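You operate a simulated robot arm through the tools that you are given. There is no shell and no other tool. Be economical: measure what you need, move in short steps, check, and stop when the job is done.

The job below is to be done with a simulated robot arm. You get a single attempt, and the scene is never put back.

Task
Brush the crumbs off by the screw clamps, then tighten the green and blue clamps.
Fine: turn both knobs till tight; put the brush back; damage nothing. Set down upright: wooden crumb brush. What is to be rubbed or washed off counts as gone when no trace of it is left.

Only the result counts: the job must be done as asked and must still hold three seconds after the hand-in. Knocking over, shifting, dropping, spilling or breaking anything else fails it.

Robot
A 5-joint arm with a two-finger parallel gripper, fixed in place. Base frame: the origin is at the foot of the arm, x ahead of it, y to its left, z up; the work surface is at about z = 0. Readings come in mm, rad, newtons and seconds.
With the tool pointing down near the work surface it reaches from about 260 to 600 mm from the base axis. Its first joint turns from -1.152 to 1.152 rad. The tool tilts only in the upright plane through the base axis and itself; it spins freely about its own axis. Payload 1.57 kg.
Tool frame: the origin (TCP) lies between the finger pads and is the grasp point; the fingertips stand 30 mm ahead of it; z points along the fingers, y is the line along which they close. The gripper opens to 80 mm. The fingers are 17 mm wide and 12 mm thick; the gripper's body (40 by 82 mm) begins 80 mm behind the TCP.
Orientation is told as [roll, pitch, yaw] about the base's x, y, z axes, in that order, counted from this pose: with the fingers straight down and closing along the base's y, the tool's x points along the base's -x, its y along +y and its z along -z.

Tools
- The arm moves only by the tool send_rows. Its argument "commands" is a list of rows, each a list of 3 entries, a list of its own where there are three numbers: the shift along the base's x, y, z in mm, then the turn, a rotation vector about the base's x, y, z in rad, then the gripper command, from -1 (fully open) to 1 (shut), values between in proportion. In form: [[[dx, dy, dz], [rx, ry, rz], fingers], ...]. A call has 1 to 10 rows; each row is the pose to reach, as a shift and turn from the pose commanded when the call began. Rows are played at 5 a second. More than 50 mm and 0.15 rad between two rows, or a gripper value outside its range, and nothing of the call is played. A pose out of reach is approached as far as the arm can. The call stops where the force on the tool passes 40 N (or 10 N more than at its start, if that is more) or the arm is blocked; 0.2 s more then pass. Each finger travels about 153 mm/s and halts on what it meets, pressing with about 21 N; the grip force reading is that of the motor and also rises with nothing between the fingers. The clock runs only during rows and for 0.2 s after the last one: add rows that repeat a pose to give the fingers time. It gives the time, the measured TCP pose, the force on the tool (base axes), the opening and the grip force at its end, in the units of the frame above (readings bear some noise), with the torque about the TCP (base axes, N m) and any sound that the robot's microphone picked up.
- Cameras (640 x 400 px; columns grow to the right, rows downward): "scene" is fixed at [44.7, 390.3, 531.9]; the picture's right is [-0.73, -0.68, 0.00], its down [-0.38, 0.41, -0.83] and it looks along [0.57, -0.61, -0.56] (base axes); focal length 252 px, centre (320, 200). "wrist" rides on the gripper at [72, -7, -122] in the tool frame; the picture's right is [0.09, 1.00, 0.00], its down [-0.84, 0.08, -0.54] and it looks along [-0.54, 0.05, 0.84] (tool axes); focal length 238 px, centre (320, 200). There is no depth. A picture from a camera that has moved, and an enlarged one, comes with that camera's place and axes in the base frame and with its lens. The place of the scene camera against the robot may be out by one fixed shift of up to 12 mm in any direction.
- capture(camera): a new picture of that camera. No time passes.
- enlarge(camera, box): a new picture of the part [left, top, right, bottom] of that camera's present view, enlarged. No time passes.
- hand_in(): hands the job in; it is judged then, once.

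Go step by step. Nothing tells you positions but the pictures and the camera data: compare them with the known pose of the tool, close in by small moves and look again before you grip or let go. The budget is 120 turns and 64 pictures, counting those below and the enlarged ones. Unless the task says otherwise, let go and move clear before handing in, and close with one line.

The tools are called after ">>>" as name(argument=value, ...) on one line, values as JSON. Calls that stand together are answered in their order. send_rows: Moves the arm, as the interface text tells. Its arguments: {"type":"object","properties":{"commands":{"type":"array","items":{"type":"array"}}},"required":["commands"]} The other tools are called the same way: capture (camera) takes a picture; enlarge (camera, box) takes an enlarged picture of a part of a camera's view; hand_in () hands the job in.

At the start:

```text
t: 0.0
ee_pos: [241.5, 214.4, 381.6]
orientation: [-0.001, 0.001, -0.001]
force: [-0.8, 0.4, -0.1]
torque: [0.02, 0.01, -0.03]
opening: 80.1
finger_force: 0.0
```

scene: 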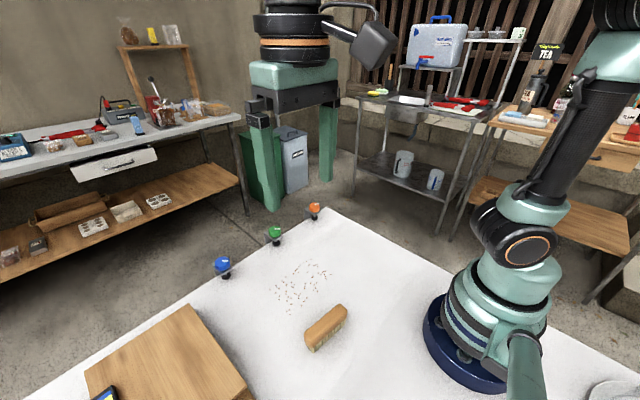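
wrist: 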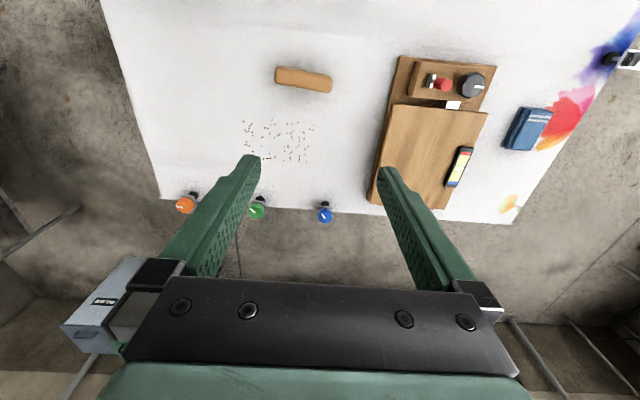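

I see a brush at about (220, 181), crumbs around (347, 132) and three clamp knobs along the far edge at x≈517 (blue y≈252, green y≈84, orange y≈-87). I'll look closer first.

>>> enlarge(camera="scene", box=[200, 190, 360, 290])

>>> enlarge(camera="wrist", box=[160, 50, 400, 230])

>>> enlarge(camera="scene", box=[260, 280, 400, 367])

```text
4.00 times, centred on (280, 240) of scene
camera zoom: at [44.7, 390.3, 531.9], right [-0.73, -0.68, 0.0], down [-0.38, 0.41, -0.83], along [0.57, -0.61, -0.56], focal length 1009 px, centre (480, 40)
```

zoom: 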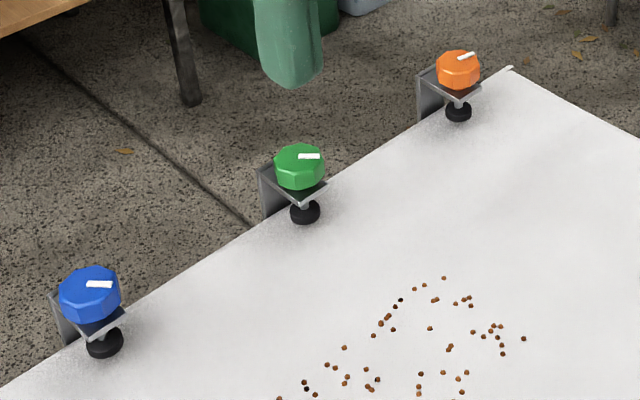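

```text
2.22 times, centred on (280, 140) of wrist
camera zoom: at [169.5, 207.5, 504.1], right [-0.09, 1.0, 0.0], down [0.84, 0.08, 0.54], along [0.54, 0.05, -0.84], focal length 530 px, centre (409, 333)
```

zoom: 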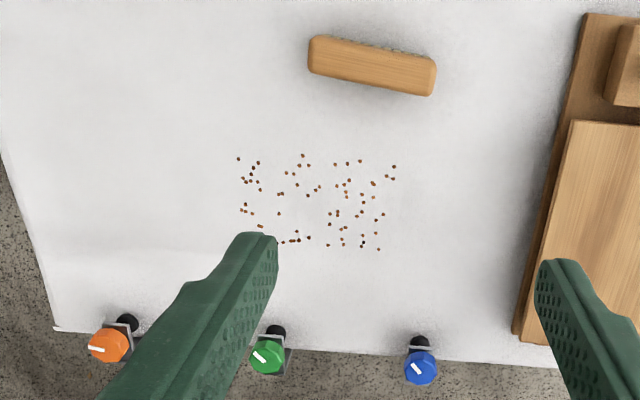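

```text
4.57 times, centred on (330, 324) of scene
camera zoom: at [44.7, 390.3, 531.9], right [-0.73, -0.68, 0.0], down [-0.38, 0.41, -0.83], along [0.57, -0.61, -0.56], focal length 1153 px, centre (274, -365)
```

zoom: 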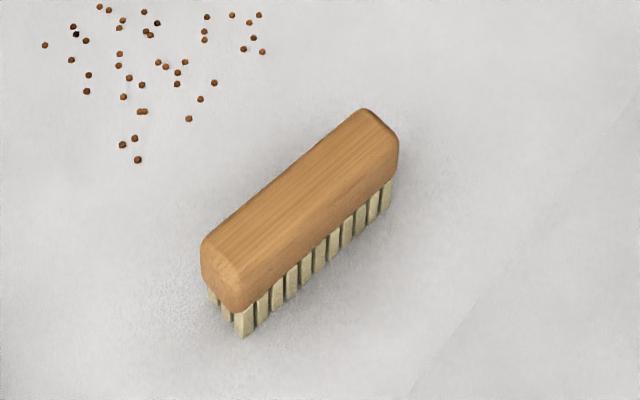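

The knobs have vertical axes with pointers on top. The brush is about 96×30×45 mm, long side nearly along y. I'll turn the gripper to close across the brush and come down above it.

>>> send_rows(commands=[[[-2, -3, -20], [0, 0, 0.149], -1], [[-4, -6, -40], [0, 0, 0.298], -1], [[-6, -9, -60], [0, 0, 0.447], -1], [[-8, -12, -80], [0, 0, 0.596], -1], [[-10, -15, -100], [0, 0, 0.745], -1], [[-12, -18, -120], [0, 0, 0.894], -1], [[-14, -21, -140], [0, 0, 1.043], -1], [[-16, -25, -160], [0, 0, 1.192], -1], [[-18, -28, -180], [0, 0, 1.341], -1], [[-20, -31, -200], [0, 0, 1.49], -1]])

>>> capture(camera="wrist")

>>> capture(camera="scene")

```text
t: 2.2
ee_pos: [221.2, 182.8, 182.3]
orientation: [0.001, 0.0, 1.494]
force: [0.5, 0.0, -0.3]
torque: [-0.02, 0.02, 0.02]
opening: 80.2
finger_force: 0.0
```

```text
58 pictures are left
camera wrist: at [222.7, 110.6, 303.8], right [-1.0, -0.01, 0.0], down [-0.01, 0.84, 0.54], along [-0.01, 0.54, -0.84], focal length 238 px, centre (320, 200)
```

wrist: 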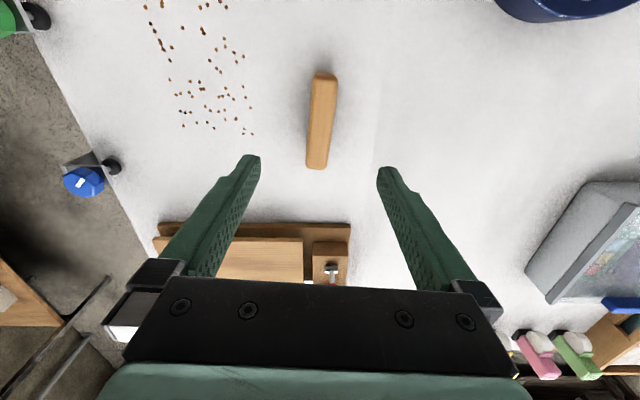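

```text
57 pictures are left
```

scene: 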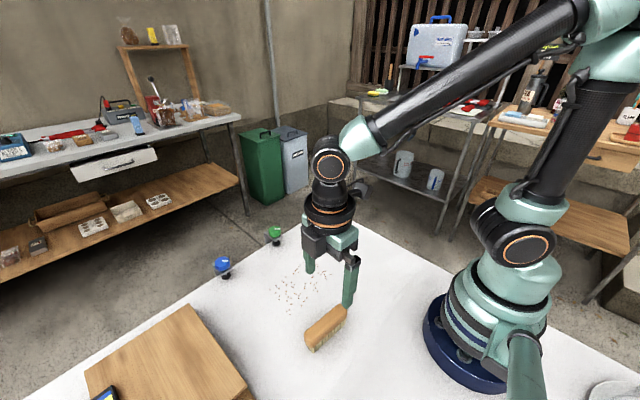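

Both views agree: the brush centre is at (221, 183.5), its top at about z=45, and it's aligned with the gripper. I'll descend now.

>>> send_rows(commands=[[[0, 0, -40], [0, 0, 0], -1], [[0, 0, -80], [0, 0, 0], -1], [[0, 0, -110], [0, 0, 0], -1], [[0, 0, -130], [0, 0, 0], -1], [[0, 0, -142], [0, 0, 0], -1], [[0, 0, -142], [0, 0, 0], -1]])

>>> capture(camera="wrist")

>>> enlarge(camera="scene", box=[260, 260, 400, 367])

```text
t: 3.6
ee_pos: [221.6, 182.2, 40.9]
orientation: [-0.002, 0.0, 1.489]
force: [0.3, 0.2, -0.8]
torque: [-0.03, 0.01, 0.04]
opening: 79.9
finger_force: 0.0
```

```text
56 pictures are left
camera wrist: at [222.4, 110.1, 162.2], right [-1.0, -0.01, 0.0], down [-0.01, 0.84, 0.54], along [-0.01, 0.54, -0.84], focal length 238 px, centre (320, 200)
```

wrist: 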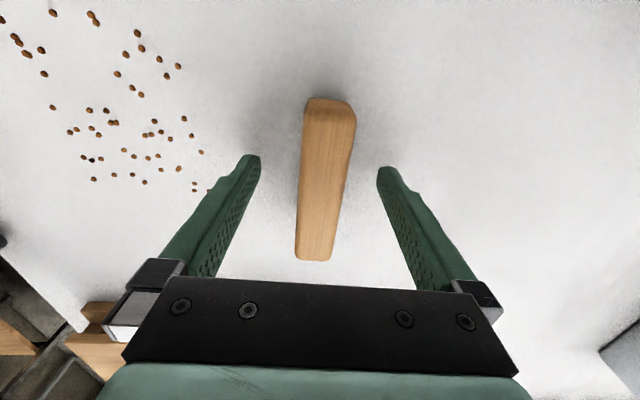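

```text
3.74 times, centred on (330, 314) of scene
camera zoom: at [44.7, 390.3, 531.9], right [-0.73, -0.68, 0.0], down [-0.38, 0.41, -0.83], along [0.57, -0.61, -0.56], focal length 943 px, centre (283, -224)
```

zoom: 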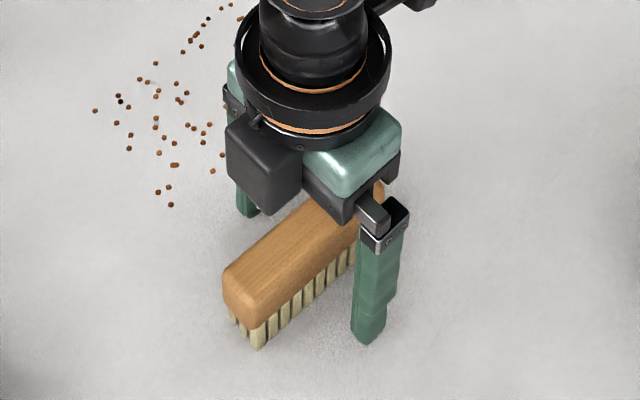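

The fingers straddle the brush. I'll go down 4 mm and close.

>>> send_rows(commands=[[[0, 0, -4], [0, 0, 0], -1], [[0, 0, -4], [0, 0, 0], 0], [[0, 0, -4], [0, 0, 0], 0.5], [[0, 0, -4], [0, 0, 0], 1], [[0, 0, -4], [0, 0, 0], 1], [[0, 0, -4], [0, 0, 0], 1]])

>>> capture(camera="wrist")

```text
t: 5.0
ee_pos: [221.7, 182.5, 36.6]
orientation: [0.001, 0.002, 1.491]
force: [0.6, -0.3, -0.3]
torque: [-0.02, -0.02, -0.01]
opening: 25.8
finger_force: 20.8
```

```text
54 pictures are left
camera wrist: at [222.5, 110.5, 158.1], right [-1.0, -0.01, 0.0], down [-0.01, 0.84, 0.54], along [-0.01, 0.54, -0.84], focal length 238 px, centre (320, 200)
```

wrist: 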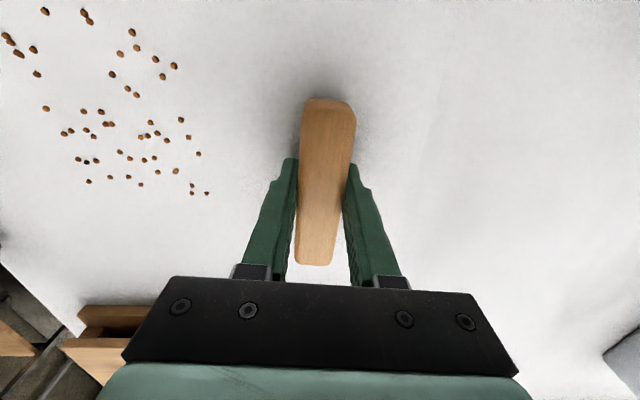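

Gripped, opening 26 mm. I'll lift, move to the near side of the crumbs' y>117 half and lower to the surface.

>>> send_rows(commands=[[[0, 0, 20], [0, 0, 0], 1], [[30, -8, 20], [0, 0, 0], 1], [[60, -15, 20], [0, 0, 0], 1], [[60, -15, 8], [0, 0, 0], 1], [[60, -15, 0], [0, 0, 0], 1], [[60, -15, -1], [0, 0, 0], 1]])

>>> enlarge(camera="scene", box=[200, 190, 400, 315])

```text
t: 6.4
ee_pos: [282.8, 167.5, 36.5]
orientation: [-0.001, 0.0, 1.49]
force: [-2.1, -5.2, 17.6]
torque: [-0.08, 0.06, -0.1]
opening: 25.9
finger_force: 20.7
```

```text
3.20 times, centred on (300, 252) of scene
camera zoom: at [44.6, 390.3, 531.9], right [-0.73, -0.68, 0.0], down [-0.38, 0.41, -0.83], along [0.57, -0.61, -0.56], focal length 807 px, centre (384, 32)
```

zoom: 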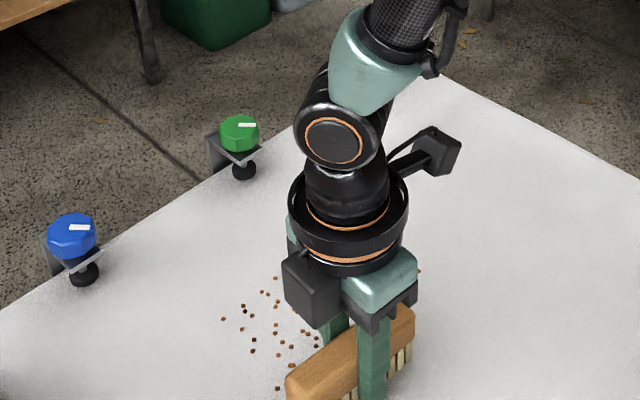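

Bristles touch with about 18 N. I'll ease up slightly and sweep away in x.

>>> send_rows(commands=[[[10, 0, 0.5], [0, 0, 0], 1], [[25, 0, 0.5], [0, 0, 0], 1], [[40, 0, 0.5], [0, 0, 0], 1], [[55, 0, 0.5], [0, 0, 0], 1], [[70, 0, 0.5], [0, 0, 0], 1]])

>>> capture(camera="wrist")

>>> enlarge(camera="scene", box=[200, 190, 400, 315])

```text
t: 7.6
ee_pos: [351.1, 167.3, 35.4]
orientation: [0.001, 0.0, 1.489]
force: [-0.6, 0.4, -0.4]
torque: [0.03, -0.01, -0.01]
opening: 25.5
finger_force: 20.9
```

```text
52 pictures are left
camera wrist: at [352.0, 95.6, 157.5], right [-1.0, -0.01, 0.0], down [-0.01, 0.84, 0.54], along [-0.01, 0.54, -0.84], focal length 238 px, centre (320, 200)
```

wrist: 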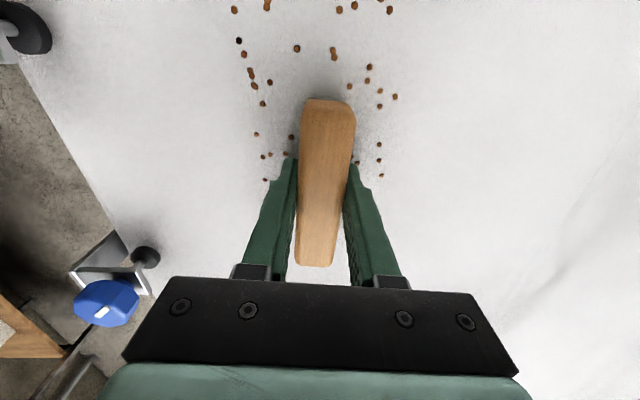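

```text
3.20 times, centred on (300, 252) of scene
camera zoom: at [44.7, 390.3, 531.9], right [-0.73, -0.68, 0.0], down [-0.38, 0.41, -0.83], along [0.57, -0.61, -0.56], focal length 807 px, centre (384, 32)
```

zoom: 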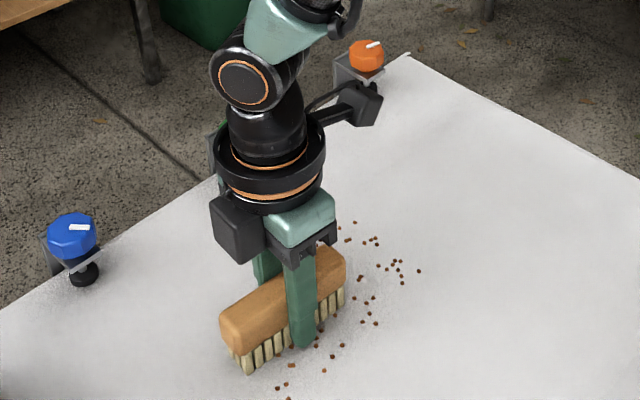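

Some crumbs remain behind the brush, and the force reads zero, so the pass was too light. I'll press down in small steps to find contact.

>>> send_rows(commands=[[[0, 0, -0.7], [0, 0, 0], 1], [[0, 0, -0.7], [0, 0, 0], 1]])

>>> send_rows(commands=[[[0, 0, -0.7], [0, 0, 0], 1], [[0, 0, -0.7], [0, 0, 0], 1]])

```text
t: 8.2
ee_pos: [351.7, 168.7, 35.3]
orientation: [0.0, 0.0, 1.489]
force: [-0.3, -0.2, 2.7]
torque: [-0.17, 0.03, -0.05]
opening: 25.7
finger_force: 20.8
```

```text
t: 8.8
ee_pos: [351.2, 167.6, 33.3]
orientation: [0.0, 0.001, 1.49]
force: [-3.9, -5.3, 17.9]
torque: [-0.02, 0.12, 0.0]
opening: 25.7
finger_force: 20.9
```

Contact again with 18 N. I'll sweep back at this height.

>>> send_rows(commands=[[[-12, 0, 0], [0, 0, 0], 1], [[-24, 0, 0], [0, 0, 0], 1], [[-36, 0, 0], [0, 0, 0], 1], [[-48, 0, 0], [0, 0, 0], 1], [[-60, 0, 0], [0, 0, 0], 1]])

>>> capture(camera="wrist")

```text
t: 10.0
ee_pos: [291.4, 168.3, 35.2]
orientation: [-0.002, -0.002, 1.489]
force: [6.8, -0.6, 10.5]
torque: [0.13, -0.14, -0.04]
opening: 25.6
finger_force: 21.1
```

```text
50 pictures are left
camera wrist: at [292.3, 96.2, 156.3], right [-1.0, -0.01, 0.0], down [-0.01, 0.84, 0.54], along [0.0, 0.54, -0.84], focal length 238 px, centre (320, 200)
```

wrist: 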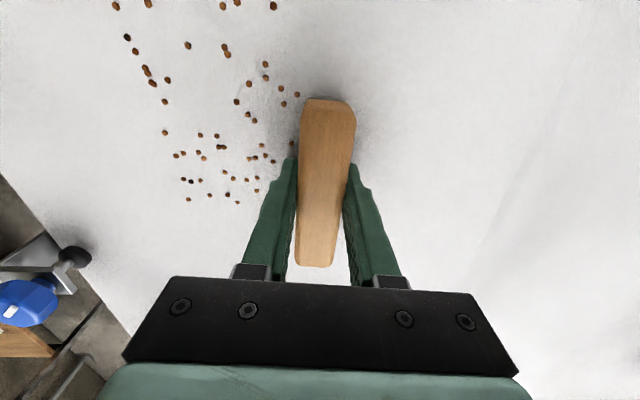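

Unclear how much was removed. I'll lift and take a clear look.

>>> send_rows(commands=[[[0, 0, 40], [0, 0, 0], 1], [[-20, 0, 80], [0, 0, 0], 1], [[-40, 0, 110], [0, 0, 0], 1]])

>>> enlarge(camera="wrist", box=[80, 0, 380, 200])

>>> enlarge(camera="scene", box=[230, 230, 370, 330])

```text
t: 10.8
ee_pos: [250.2, 166.6, 144.6]
orientation: [0.001, 0.0, 1.487]
force: [0.3, 0.1, 0.2]
torque: [0.02, -0.02, 0.01]
opening: 25.7
finger_force: 21.2
```

```text
2.00 times, centred on (230, 100) of wrist
camera zoom: at [251.5, 94.8, 266.0], right [-1.0, -0.01, 0.0], down [-0.01, 0.84, 0.54], along [-0.01, 0.54, -0.84], focal length 477 px, centre (500, 400)
```

zoom: 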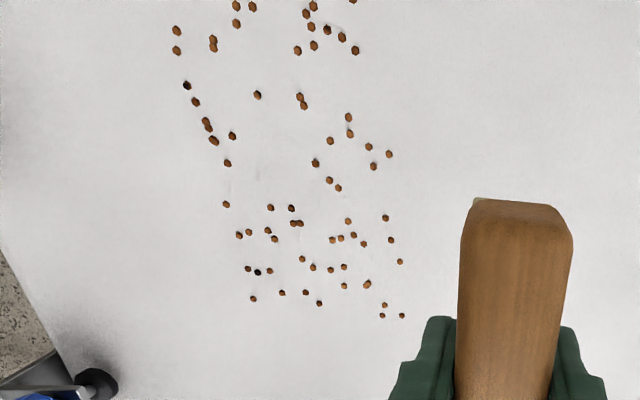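

```text
4.00 times, centred on (300, 280) of scene
camera zoom: at [44.7, 390.3, 531.9], right [-0.73, -0.68, 0.0], down [-0.38, 0.41, -0.83], along [0.57, -0.61, -0.56], focal length 1009 px, centre (400, -120)
```

zoom: 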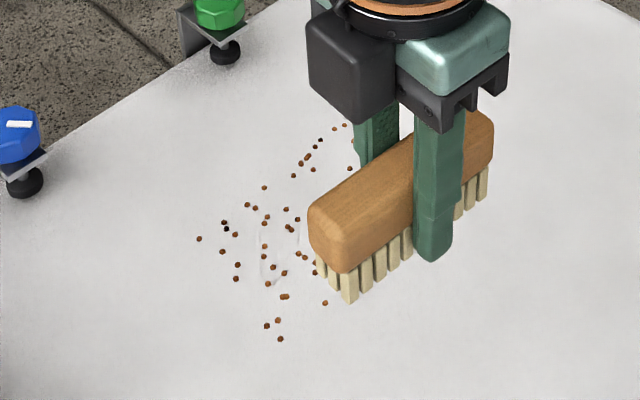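

The crumbs look unmoved, though there is a faint mark near the turning point. I'll zoom there.

>>> enlarge(camera="scene", box=[272, 270, 328, 305])

>>> enlarge(camera="wrist", box=[150, 60, 310, 160])

```text
11.43 times, centred on (300, 288) of scene
camera zoom: at [44.7, 390.3, 531.9], right [-0.73, -0.68, 0.0], down [-0.38, 0.41, -0.83], along [0.57, -0.61, -0.56], focal length 2882 px, centre (549, -800)
```

zoom: 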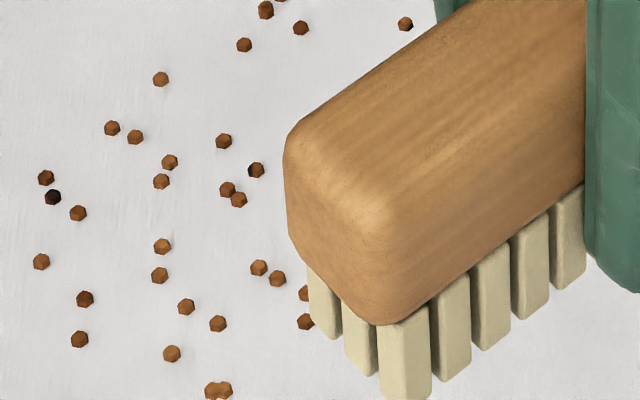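

```text
4.00 times, centred on (230, 110) of wrist
camera zoom: at [251.5, 94.8, 266.0], right [-1.0, -0.01, 0.0], down [-0.01, 0.84, 0.54], along [-0.01, 0.54, -0.84], focal length 953 px, centre (680, 560)
```

zoom: 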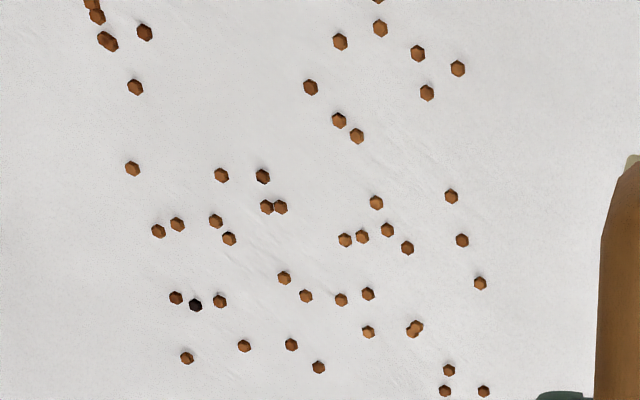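

Nothing has changed yet; the return stroke was possibly not enough. I'll put it down again and stroke with steady contact, reading force mid-stroke.

>>> send_rows(commands=[[[20, 0, -40], [0, 0, 0], 1], [[40, 0, -80], [0, 0, 0], 1], [[40, 0, -106], [0, 0, 0], 1], [[40, 0, -110], [0, 0, 0], 1], [[40, 0, -110.5], [0, 0, 0], 1]])

>>> send_rows(commands=[[[6, 0, 0], [0, 0, 0], 1], [[12, 0, 0], [0, 0, 0], 1], [[18, 0, 0], [0, 0, 0], 1], [[24, 0, 0], [0, 0, 0], 1], [[30, 0, 0], [0, 0, 0], 1]])

>>> send_rows(commands=[[[6, 0, 0], [0, 0, 0], 1], [[12, 0, 0], [0, 0, 0], 1], [[18, 0, 0], [0, 0, 0], 1], [[24, 0, 0], [0, 0, 0], 1], [[30, 0, 0], [0, 0, 0], 1]])

>>> send_rows(commands=[[[6, 0, 0], [0, 0, 0], 1], [[12, 0, 0], [0, 0, 0], 1], [[18, 0, 0], [0, 0, 0], 1], [[24, 0, 0], [0, 0, 0], 1], [[30, 0, 0], [0, 0, 0], 1]])

>>> capture(camera="wrist")

>>> enlarge(camera="scene", box=[220, 210, 380, 310])

```text
t: 12.0
ee_pos: [292.9, 167.6, 33.8]
orientation: [0.0, 0.0, 1.488]
force: [-2.9, -5.8, 17.9]
torque: [-0.08, 0.07, 0.04]
opening: 26.0
finger_force: 20.9
```

```text
t: 13.2
ee_pos: [321.7, 166.3, 34.2]
orientation: [-0.001, 0.002, 1.488]
force: [0.6, 0.2, -0.4]
torque: [0.01, 0.03, 0.0]
opening: 25.7
finger_force: 21.5
```

```text
t: 14.4
ee_pos: [351.9, 168.3, 34.6]
orientation: [-0.001, 0.0, 1.488]
force: [0.0, 0.0, -1.1]
torque: [0.02, 0.0, 0.0]
opening: 25.7
finger_force: 20.4
```

```text
t: 15.6
ee_pos: [381.5, 166.4, 33.1]
orientation: [0.0, 0.001, 1.489]
force: [0.5, -0.3, -0.8]
torque: [0.0, 0.01, 0.01]
opening: 25.9
finger_force: 20.6
```

```text
45 pictures are left
camera wrist: at [382.5, 95.6, 155.4], right [-1.0, -0.01, 0.0], down [-0.01, 0.84, 0.54], along [-0.01, 0.54, -0.84], focal length 238 px, centre (320, 200)
```

wrist: 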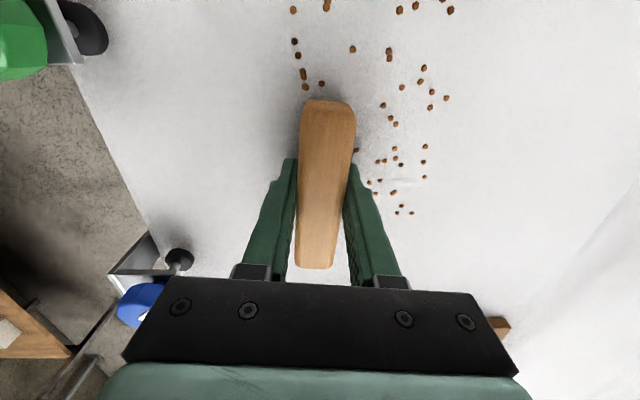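

```text
4.00 times, centred on (300, 260) of scene
camera zoom: at [44.7, 390.3, 531.9], right [-0.73, -0.68, 0.0], down [-0.38, 0.41, -0.83], along [0.57, -0.61, -0.56], focal length 1009 px, centre (400, -40)
```

zoom: 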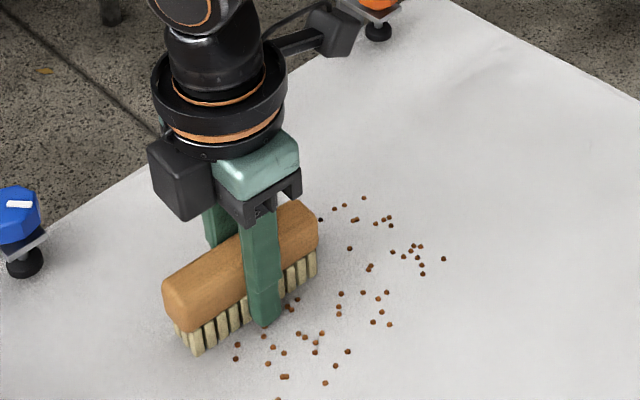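

On the outward stroke the contact fades. I'll press at this end and stroke back with force checks, as the inward stroke kept contact.

>>> send_rows(commands=[[[0, 0, -0.7], [0, 0, 0], 1], [[0, 0, -1.2], [0, 0, 0], 1]])

>>> send_rows(commands=[[[-6, 0, 0], [0, 0, 0], 1], [[-12, 0, 0], [0, 0, 0], 1], [[-18, 0, 0], [0, 0, 0], 1], [[-24, 0, 0], [0, 0, 0], 1], [[-30, 0, 0], [0, 0, 0], 1]])

>>> send_rows(commands=[[[-6, 0, 0], [0, 0, 0], 1], [[-12, 0, 0], [0, 0, 0], 1], [[-18, 0, 0], [0, 0, 0], 1], [[-24, 0, 0], [0, 0, 0], 1], [[-30, 0, 0], [0, 0, 0], 1]])

>>> send_rows(commands=[[[-6, 0, 0], [0, 0, 0], 1], [[-12, 0, 0], [0, 0, 0], 1], [[-18, 0, 0], [0, 0, 0], 1], [[-24, 0, 0], [0, 0, 0], 1], [[-30, 0, 0], [0, 0, 0], 1]])

>>> capture(camera="wrist")

```text
t: 16.2
ee_pos: [381.4, 168.2, 33.1]
orientation: [0.0, 0.001, 1.489]
force: [-1.6, -3.7, 11.7]
torque: [-0.53, 0.11, -0.03]
opening: 26.0
finger_force: 21.0
```

```text
t: 17.4
ee_pos: [352.3, 168.8, 32.7]
orientation: [-0.001, -0.001, 1.487]
force: [5.6, -0.3, 10.2]
torque: [-0.27, -0.09, 0.15]
opening: 25.6
finger_force: 20.7
```

```text
t: 18.6
ee_pos: [322.3, 168.5, 32.4]
orientation: [-0.005, -0.004, 1.488]
force: [10.4, -1.3, 16.4]
torque: [-0.19, -0.16, 0.11]
opening: 25.7
finger_force: 20.8
```

```text
t: 19.8
ee_pos: [292.0, 168.0, 33.1]
orientation: [-0.003, -0.001, 1.487]
force: [9.8, -0.6, 15.4]
torque: [-0.16, -0.2, 0.09]
opening: 25.2
finger_force: 21.2
```

```text
43 pictures are left
camera wrist: at [292.3, 96.2, 154.6], right [-1.0, -0.01, 0.0], down [-0.01, 0.84, 0.54], along [0.0, 0.54, -0.84], focal length 238 px, centre (320, 200)
```

wrist: 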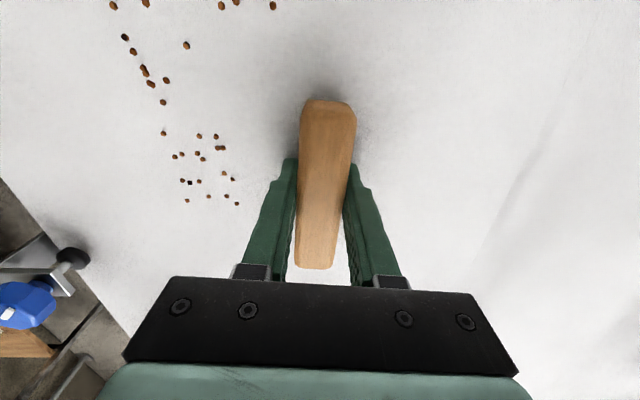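

The firm inward stroke cleared the crumbs up to about x=345, so around 15 N is needed. I'll repeat from x≈405 with more pressure.

>>> send_rows(commands=[[[0, 0, 10], [0, 0, 0], 1], [[40, 0, 12], [0, 0, 0], 1], [[80, 0, 12], [0, 0, 0], 1], [[112, 0, 12], [0, 0, 0], 1], [[112, 0, 4], [0, 0, 0], 1], [[112, 0, 0], [0, 0, 0], 1], [[112, 0, -0.7], [0, 0, 0], 1]])

```text
t: 21.4
ee_pos: [403.9, 167.0, 32.7]
orientation: [-0.001, 0.0, 1.491]
force: [-5.2, -4.1, 17.6]
torque: [-0.07, 0.11, 0.03]
opening: 25.8
finger_force: 20.9
```

>>> send_rows(commands=[[[-6, 0, -0.4], [0, 0, 0], 1], [[-12, 0, -0.6], [0, 0, 0], 1], [[-18, 0, -0.6], [0, 0, 0], 1], [[-24, 0, -0.6], [0, 0, 0], 1], [[-30, 0, -0.6], [0, 0, 0], 1]])

>>> send_rows(commands=[[[-6, 0, 0], [0, 0, 0], 1], [[-12, 0, 0], [0, 0, 0], 1], [[-18, 0, 0], [0, 0, 0], 1], [[-24, 0, 0], [0, 0, 0], 1], [[-30, 0, 0], [0, 0, 0], 1]])

>>> send_rows(commands=[[[-6, 0, 0], [0, 0, 0], 1], [[-12, 0, 0], [0, 0, 0], 1], [[-18, 0, 0], [0, 0, 0], 1], [[-24, 0, 0], [0, 0, 0], 1], [[-30, 0, 0], [0, 0, 0], 1]])

>>> capture(camera="wrist")

```text
t: 22.6
ee_pos: [376.4, 167.9, 31.3]
orientation: [-0.004, -0.002, 1.488]
force: [10.1, 0.0, 18.3]
torque: [-0.08, -0.13, 0.08]
opening: 25.6
finger_force: 21.2
```

```text
t: 23.8
ee_pos: [345.0, 168.2, 32.7]
orientation: [-0.003, -0.001, 1.489]
force: [9.2, 0.3, 17.1]
torque: [-0.08, -0.13, 0.05]
opening: 25.9
finger_force: 21.1
```

```text
t: 25.0
ee_pos: [314.0, 167.6, 32.5]
orientation: [-0.002, -0.001, 1.488]
force: [5.9, -0.2, 11.6]
torque: [0.19, -0.2, -0.13]
opening: 25.8
finger_force: 20.8
```

```text
42 pictures are left
camera wrist: at [314.0, 95.8, 153.3], right [-1.0, -0.01, 0.0], down [-0.01, 0.84, 0.54], along [-0.01, 0.54, -0.84], focal length 238 px, centre (320, 200)
```

wrist: 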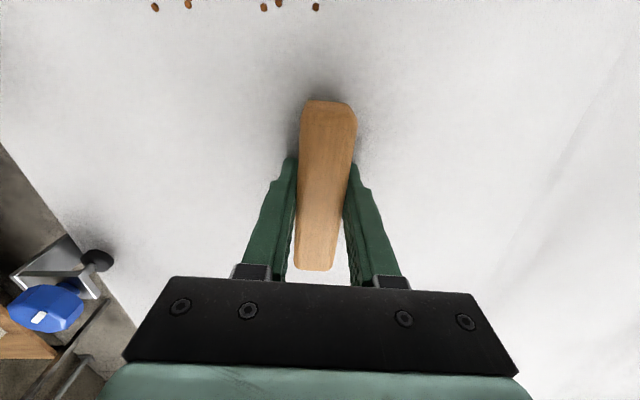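

The right half is clean. Next is the remaining lane at y≈75, starting from x≈408.

>>> send_rows(commands=[[[0, 0, 15], [0, 0, 0], 1], [[24, -23, 15], [0, 0, 0], 1], [[48, -46, 15], [0, 0, 0], 1], [[72, -69, 15], [0, 0, 0], 1], [[94, -92, 15], [0, 0, 0], 1], [[94, -92, 6], [0, 0, 0], 1], [[94, -92, 1], [0, 0, 0], 1], [[94, -92, 0], [0, 0, 0], 1]])

>>> capture(camera="wrist")

```text
t: 26.8
ee_pos: [406.5, 76.5, 32.5]
orientation: [-0.001, 0.001, 1.487]
force: [-3.7, -2.1, 8.6]
torque: [0.22, 0.08, 0.11]
opening: 25.8
finger_force: 20.7
```

```text
41 pictures are left
camera wrist: at [407.9, 4.0, 153.4], right [-1.0, -0.01, 0.0], down [-0.01, 0.84, 0.54], along [-0.01, 0.54, -0.84], focal length 238 px, centre (320, 200)
```

wrist: 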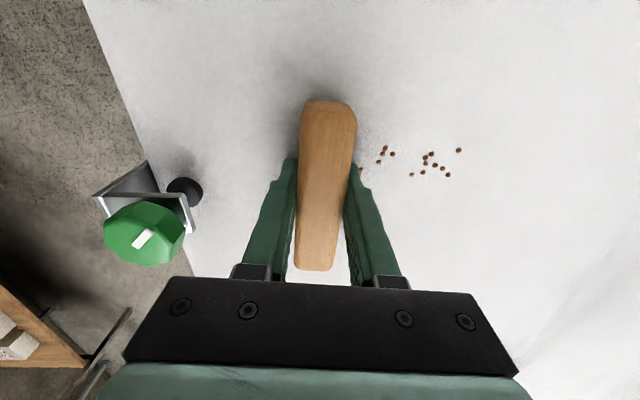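

The remaining crumbs lie right behind the brush. I'll press a little more and sweep back.

>>> send_rows(commands=[[[0, 0, -0.8], [0, 0, 0], 1], [[-6, 0, -1], [0, 0, 0], 1], [[-12, 0, -1], [0, 0, 0], 1], [[-18, 0, -1], [0, 0, 0], 1], [[-24, 0, -1], [0, 0, 0], 1], [[-30, 0, -1], [0, 0, 0], 1]])

>>> send_rows(commands=[[[-6, 0, 0], [0, 0, 0], 1], [[-12, 0, 0], [0, 0, 0], 1], [[-18, 0, 0], [0, 0, 0], 1], [[-24, 0, 0], [0, 0, 0], 1], [[-30, 0, 0], [0, 0, 0], 1], [[-36, 0, 0], [0, 0, 0], 1]])

>>> send_rows(commands=[[[-6, 0, 0], [0, 0, 0], 1], [[-12, 0, 0], [0, 0, 0], 1], [[-18, 0, 0], [0, 0, 0], 1], [[-24, 0, 0], [0, 0, 0], 1], [[-30, 0, 0], [0, 0, 0], 1], [[-36, 0, 0], [0, 0, 0], 1], [[-42, 0, 0], [0, 0, 0], 1], [[-48, 0, 0], [0, 0, 0], 1]])

>>> capture(camera="wrist")

```text
t: 28.2
ee_pos: [378.4, 75.7, 31.3]
orientation: [-0.004, 0.0, 1.489]
force: [9.8, -0.6, 18.1]
torque: [-0.18, -0.14, 0.04]
opening: 25.4
finger_force: 20.9
```

```text
t: 29.6
ee_pos: [343.3, 75.9, 30.8]
orientation: [-0.004, -0.001, 1.488]
force: [9.9, -0.8, 17.7]
torque: [-0.08, -0.13, 0.07]
opening: 25.8
finger_force: 21.5
```

```text
t: 31.4
ee_pos: [294.4, 74.5, 30.6]
orientation: [-0.001, 0.0, 1.49]
force: [7.3, -0.4, 13.2]
torque: [-0.04, -0.14, -0.02]
opening: 25.7
finger_force: 21.0
```

```text
40 pictures are left
camera wrist: at [294.4, 3.8, 152.3], right [-1.0, -0.01, 0.0], down [-0.01, 0.84, 0.54], along [0.0, 0.54, -0.84], focal length 238 px, centre (320, 200)
```

wrist: 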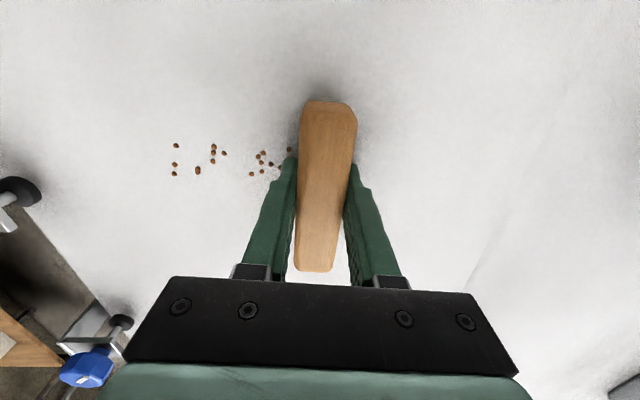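

The crumbs are still there, and the brush has slid up in the grip so the fingertips are close to the table. I'll regrip the brush higher, then repeat.

>>> send_rows(commands=[[[0, 0, 1], [0, 0, 0], 1], [[0, 0, 1], [0, 0, 0], 0.1], [[0, 0, 1], [0, 0, 0], 0.1], [[0, 0, 5], [0, 0, 0], 0.1], [[0, 0, 8.5], [0, 0, 0], 0.1], [[0, 0, 8.5], [0, 0, 0], 0.6], [[0, 0, 8.5], [0, 0, 0], 1], [[0, 0, 8.5], [0, 0, 0], 1]])

>>> enlarge(camera="scene", box=[260, 210, 400, 297])

```text
t: 33.2
ee_pos: [293.0, 75.4, 38.9]
orientation: [0.0, 0.0, 1.49]
force: [-0.4, -0.5, 0.1]
torque: [-0.01, 0.0, -0.02]
opening: 25.6
finger_force: 20.9
```

```text
4.57 times, centred on (330, 254) of scene
camera zoom: at [44.7, 390.3, 531.9], right [-0.73, -0.68, 0.0], down [-0.38, 0.41, -0.83], along [0.57, -0.61, -0.56], focal length 1153 px, centre (274, -45)
```

zoom: 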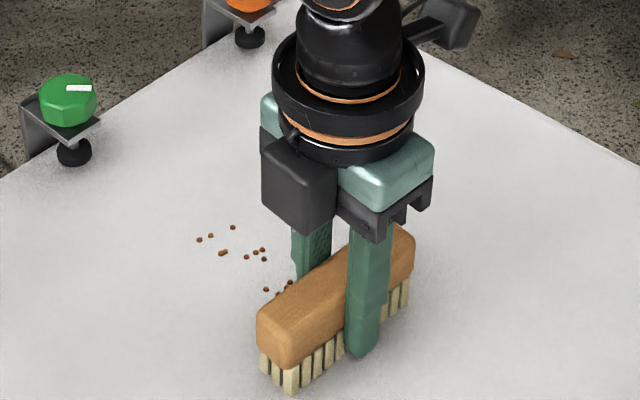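

Regripped at z≈38. I'll return to x≈408 and sweep again with pressure.

>>> send_rows(commands=[[[0, 0, 12], [0, 0, 0], 1], [[38, 0, 12], [0, 0, 0], 1], [[76, 0, 12], [0, 0, 0], 1], [[114, 0, 12], [0, 0, 0], 1], [[114, 0, 4], [0, 0, 0], 1], [[114, 0, 0], [0, 0, 0], 1], [[114, 0, -1], [0, 0, 0], 1]])

>>> send_rows(commands=[[[-6, 0, -0.5], [0, 0, 0], 1], [[-12, 0, -0.6], [0, 0, 0], 1], [[-18, 0, -0.6], [0, 0, 0], 1], [[-24, 0, -0.6], [0, 0, 0], 1], [[-30, 0, -0.6], [0, 0, 0], 1], [[-36, 0, -0.6], [0, 0, 0], 1]])

>>> send_rows(commands=[[[-6, 0, 0], [0, 0, 0], 1], [[-12, 0, 0], [0, 0, 0], 1], [[-18, 0, 0], [0, 0, 0], 1], [[-24, 0, 0], [0, 0, 0], 1], [[-30, 0, 0], [0, 0, 0], 1], [[-36, 0, 0], [0, 0, 0], 1]])

>>> send_rows(commands=[[[-6, 0, 0], [0, 0, 0], 1], [[-12, 0, 0], [0, 0, 0], 1], [[-18, 0, 0], [0, 0, 0], 1], [[-24, 0, 0], [0, 0, 0], 1], [[-30, 0, 0], [0, 0, 0], 1], [[-36, 0, 0], [0, 0, 0], 1], [[-42, 0, 0], [0, 0, 0], 1]])

>>> capture(camera="wrist")

```text
t: 34.8
ee_pos: [407.5, 76.2, 38.1]
orientation: [0.001, 0.0, 1.489]
force: [-3.3, -1.4, 8.7]
torque: [-0.11, 0.1, 0.01]
opening: 25.8
finger_force: 21.4
```

```text
t: 36.2
ee_pos: [372.6, 76.1, 39.0]
orientation: [-0.005, -0.003, 1.489]
force: [10.1, -0.5, 17.9]
torque: [-0.23, -0.16, 0.09]
opening: 25.4
finger_force: 21.6
```

```text
t: 37.6
ee_pos: [335.9, 75.6, 37.7]
orientation: [-0.003, -0.001, 1.49]
force: [10.1, 0.2, 16.2]
torque: [-0.05, -0.18, 0.04]
opening: 25.4
finger_force: 21.3
```

```text
t: 39.2
ee_pos: [292.8, 76.6, 37.2]
orientation: [-0.002, 0.0, 1.491]
force: [7.1, -1.6, 14.1]
torque: [0.04, -0.21, -0.02]
opening: 25.6
finger_force: 21.7
```

```text
38 pictures are left
camera wrist: at [294.3, 4.2, 159.3], right [-1.0, -0.01, 0.0], down [-0.01, 0.84, 0.54], along [0.0, 0.54, -0.84], focal length 238 px, centre (320, 200)
```

wrist: 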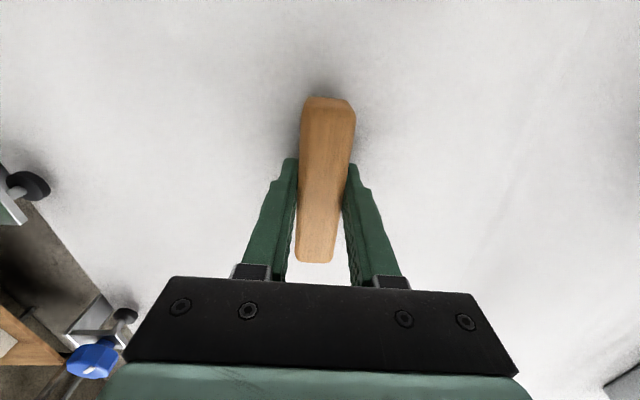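

The second lane looks clear too (each spot needed two firm strokes). I'll lift, carry the brush above its old place and inspect.

>>> send_rows(commands=[[[0, 0, 40], [0, 0, 0], 1], [[-18, 27, 40], [0, 0, 0], 1], [[-36, 54, 40], [0, 0, 0], 1], [[-54, 81, 40], [0, 0, 0], 1], [[-72, 107, 40], [0, 0, 0], 1], [[-72, 107, 40], [0, 0, 0], 1]])

>>> enlarge(camera="scene", box=[200, 200, 400, 325])

>>> capture(camera="wrist")

```text
t: 40.6
ee_pos: [220.9, 183.4, 77.2]
orientation: [0.0, 0.0, 1.489]
force: [-0.1, 0.2, -0.6]
torque: [-0.01, -0.01, 0.0]
opening: 25.7
finger_force: 20.8
```

```text
3.20 times, centred on (300, 262) of scene
camera zoom: at [44.7, 390.3, 531.9], right [-0.73, -0.68, 0.0], down [-0.38, 0.41, -0.83], along [0.57, -0.61, -0.56], focal length 807 px, centre (384, 0)
```

zoom: 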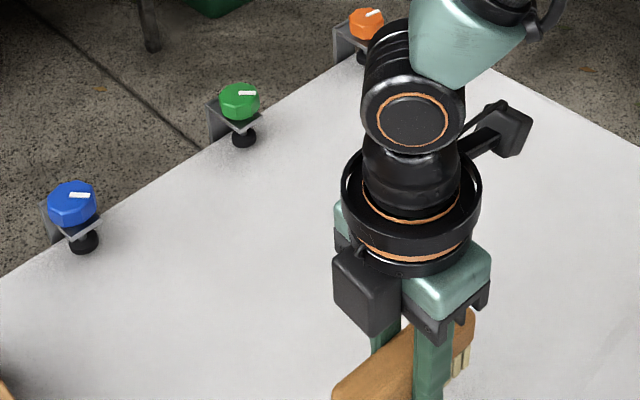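

```text
36 pictures are left
camera wrist: at [221.5, 111.2, 198.8], right [-1.0, -0.01, 0.0], down [-0.01, 0.84, 0.54], along [-0.01, 0.54, -0.84], focal length 238 px, centre (320, 200)
```

wrist: 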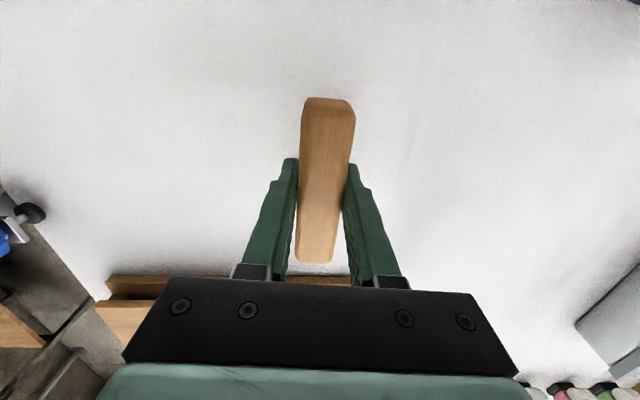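

The surface looks clean. I'll lower the brush onto its old spot in small steps.

>>> send_rows(commands=[[[0, 0, -25], [0, 0, 0], 1], [[0, 0, -36], [0, 0, 0], 1], [[0, 0, -38.5], [0, 0, 0], 1], [[0, 0, -39.5], [0, 0, 0], 1]])

```text
t: 41.6
ee_pos: [220.7, 183.0, 37.8]
orientation: [-0.001, 0.0, 1.489]
force: [-0.1, -0.8, -0.5]
torque: [0.0, -0.02, 0.02]
opening: 25.5
finger_force: 21.4
```

>>> send_rows(commands=[[[0, 0, -0.5], [0, 0, 0], 1], [[0, 0, -0.8], [0, 0, 0], 1]])

```text
t: 42.2
ee_pos: [221.5, 182.9, 37.4]
orientation: [0.001, 0.002, 1.487]
force: [-1.7, -5.0, 17.8]
torque: [-0.08, 0.01, 0.0]
opening: 26.0
finger_force: 21.3
```

Contact made. I'll relieve the pressure, open and go up.

>>> send_rows(commands=[[[0, 0, 0.4], [0, 0, 0], 1], [[0, 0, 0.4], [0, 0, 0], 0.2], [[0, 0, 0.4], [0, 0, 0], -0.3], [[0, 0, 0.4], [0, 0, 0], -1], [[0, 0, 0.4], [0, 0, 0], -1], [[0, 0, 40], [0, 0, 0], -1], [[0, 0, 80], [0, 0, 0], -1], [[0, 0, 120], [0, 0, 0], -1]])

>>> capture(camera="wrist")

>>> enlarge(camera="scene", box=[230, 240, 390, 370])

```text
t: 44.0
ee_pos: [221.1, 182.9, 158.8]
orientation: [0.0, -0.002, 1.489]
force: [-0.1, -0.3, -0.8]
torque: [-0.01, -0.02, 0.04]
opening: 79.9
finger_force: 0.1
```

```text
35 pictures are left
camera wrist: at [222.3, 110.5, 279.9], right [-1.0, -0.01, 0.0], down [-0.01, 0.84, 0.54], along [-0.01, 0.54, -0.84], focal length 238 px, centre (320, 200)
```

wrist: 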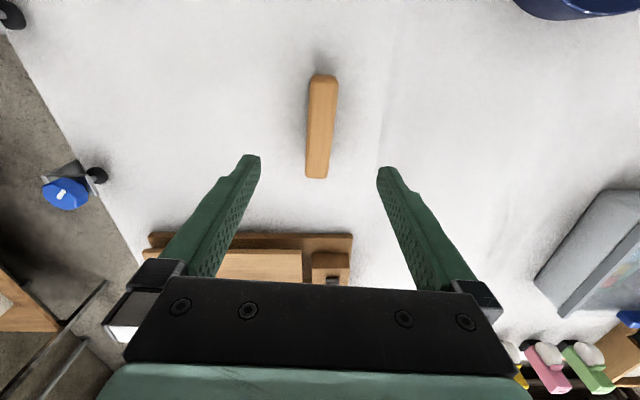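

```text
3.08 times, centred on (310, 305) of scene
camera zoom: at [44.7, 390.3, 531.9], right [-0.73, -0.68, 0.0], down [-0.38, 0.41, -0.83], along [0.57, -0.61, -0.56], focal length 776 px, centre (351, -123)
```

zoom: 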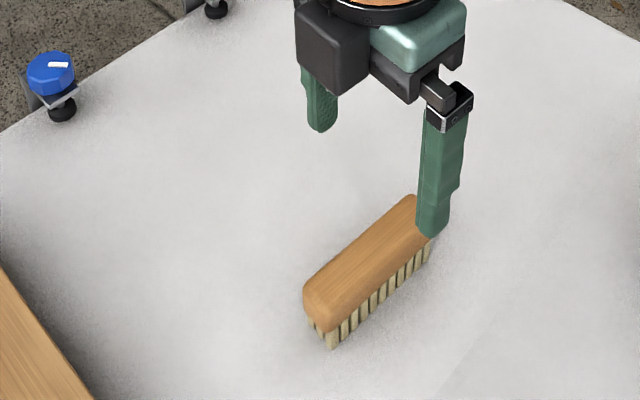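

The brush is back upright and the table is clean. Now I'll move toward the green knob with the gripper turned back.

>>> send_rows(commands=[[[22, -10, 10], [0, 0, -0.149], -1], [[45, -20, 20], [0, 0, -0.298], -1], [[68, -30, 30], [0, 0, -0.447], -1], [[91, -40, 40], [0, 0, -0.596], -1], [[114, -50, 45], [0, 0, -0.745], -1], [[137, -60, 45], [0, 0, -0.894], -1], [[160, -70, 45], [0, 0, -1.043], -1], [[183, -80, 45], [0, 0, -1.192], -1], [[206, -90, 45], [0, 0, -1.341], -1], [[229, -99, 45], [0, 0, -1.49], -1]])

>>> capture(camera="wrist")

```text
t: 46.2
ee_pos: [451.8, 82.5, 202.1]
orientation: [-0.002, -0.001, -0.004]
force: [-0.2, 0.1, 0.1]
torque: [0.03, -0.02, -0.01]
opening: 79.9
finger_force: 0.1
```

```text
33 pictures are left
camera wrist: at [379.3, 77.0, 323.7], right [-0.09, 1.0, 0.0], down [0.84, 0.07, 0.54], along [0.54, 0.05, -0.84], focal length 238 px, centre (320, 200)
```

wrist: 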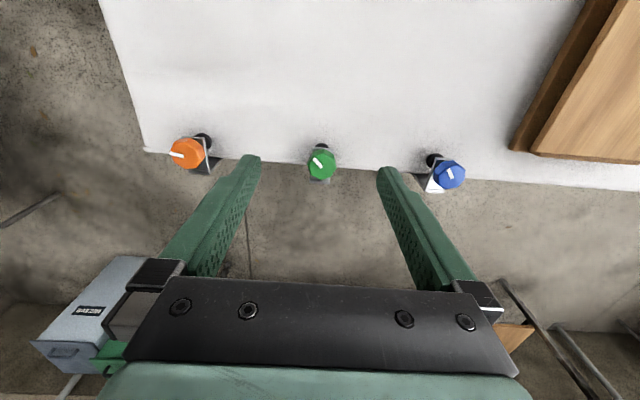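

The green knob triangulates to about (488, 89), its top at z≈69. I'll move above it and look closer.

>>> send_rows(commands=[[[18, 3, -20], [0, 0, 0], -1], [[36, 7, -52], [0, 0, 0], -1], [[36, 7, -52], [0, 0, 0], -1]])

>>> enlarge(camera="wrist", box=[240, 80, 400, 180])

>>> enlarge(camera="scene", box=[235, 180, 315, 260])

```text
t: 47.0
ee_pos: [486.9, 90.9, 148.8]
orientation: [-0.001, -0.001, -0.002]
force: [0.4, 0.3, -0.1]
torque: [-0.03, 0.0, 0.03]
opening: 80.2
finger_force: 0.1
```

```text
4.00 times, centred on (320, 130) of wrist
camera zoom: at [415.5, 84.5, 271.1], right [-0.09, 1.0, 0.0], down [0.84, 0.08, 0.54], along [0.54, 0.05, -0.84], focal length 953 px, centre (320, 480)
```

zoom: 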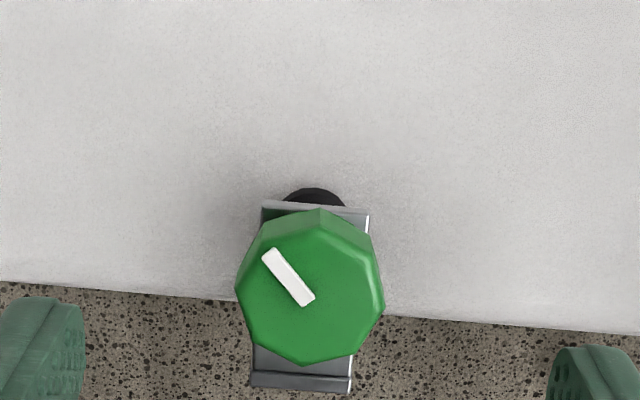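

```text
5.00 times, centred on (275, 220) of scene
camera zoom: at [44.7, 390.3, 531.9], right [-0.73, -0.68, 0.0], down [-0.38, 0.41, -0.83], along [0.57, -0.61, -0.56], focal length 1261 px, centre (545, 100)
```

zoom: 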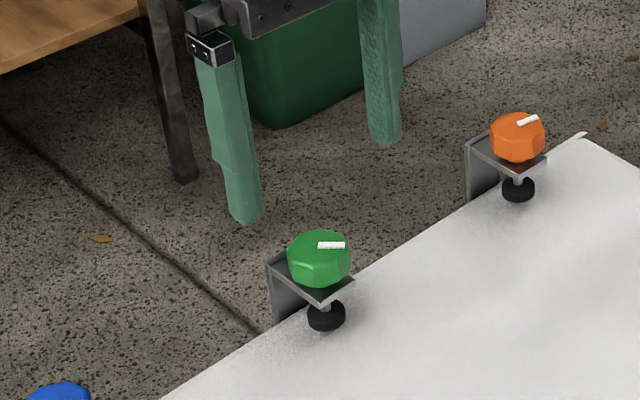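

The knob is about 33 mm across, its centre near (497, 90), top at z≈65–75. I'll descend with open fingers to just above its height and check alignment.

>>> send_rows(commands=[[[5, 0, -20], [0, 0, 0], -1], [[9, 0, -40], [0, 0, 0], -1], [[9, 0, -40], [0, 0, 0], -1]])

>>> capture(camera="wrist")

>>> enlarge(camera="scene", box=[235, 180, 315, 260])

```text
t: 47.8
ee_pos: [496.5, 90.4, 110.2]
orientation: [-0.001, 0.0, -0.002]
force: [0.0, 0.6, 0.0]
torque: [-0.01, -0.02, -0.01]
opening: 80.2
finger_force: 0.1
```

```text
30 pictures are left
camera wrist: at [424.2, 84.5, 231.1], right [-0.09, 1.0, 0.0], down [0.84, 0.08, 0.54], along [0.54, 0.05, -0.84], focal length 238 px, centre (320, 200)
```

wrist: 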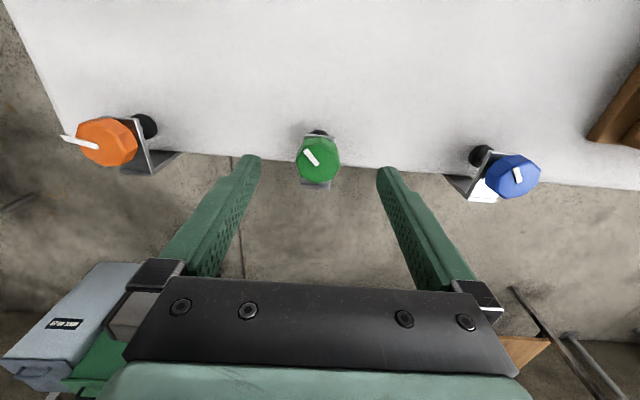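

```text
5.00 times, centred on (275, 220) of scene
camera zoom: at [44.7, 390.3, 531.9], right [-0.73, -0.68, 0.0], down [-0.38, 0.41, -0.83], along [0.57, -0.61, -0.56], focal length 1261 px, centre (545, 100)
```

zoom: 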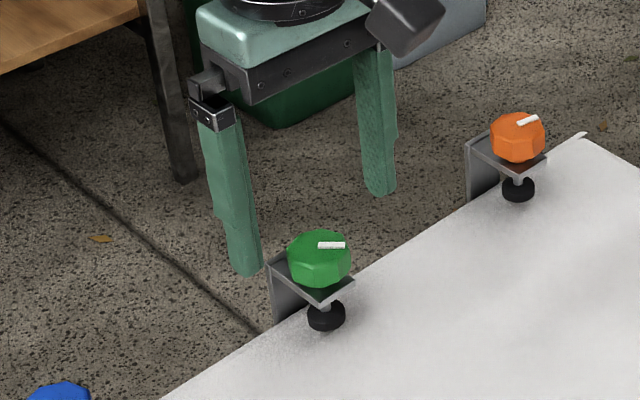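

Scene and wrist agree: the green knob is at about (492.5, 89.5), top z≈70. I'll zoom in on the facet orientation.

>>> enlarge(camera="wrist", box=[280, 120, 360, 200])

>>> enlarge(camera="scene", box=[260, 215, 300, 245])

```text
5.00 times, centred on (320, 160) of wrist
camera zoom: at [424.2, 84.5, 231.1], right [-0.09, 1.0, 0.0], down [0.84, 0.08, 0.54], along [0.54, 0.05, -0.84], focal length 1192 px, centre (320, 400)
```

zoom: 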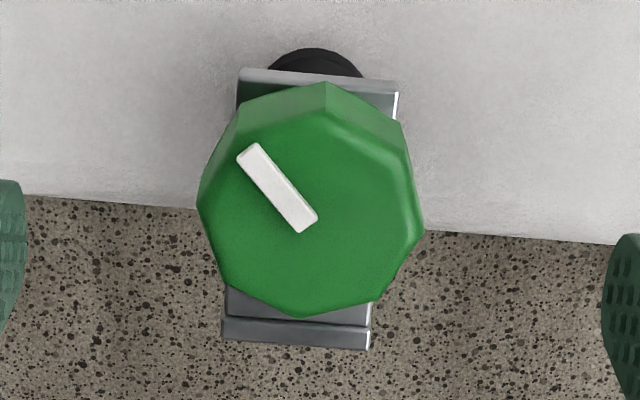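

```text
13.33 times, centred on (280, 230) of scene
camera zoom: at [44.7, 390.3, 531.9], right [-0.73, -0.68, 0.0], down [-0.38, 0.41, -0.83], along [0.57, -0.61, -0.56], focal length 3363 px, centre (853, -200)
```

zoom: 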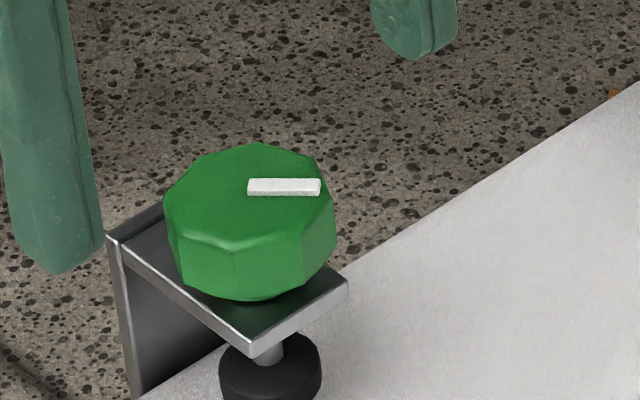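

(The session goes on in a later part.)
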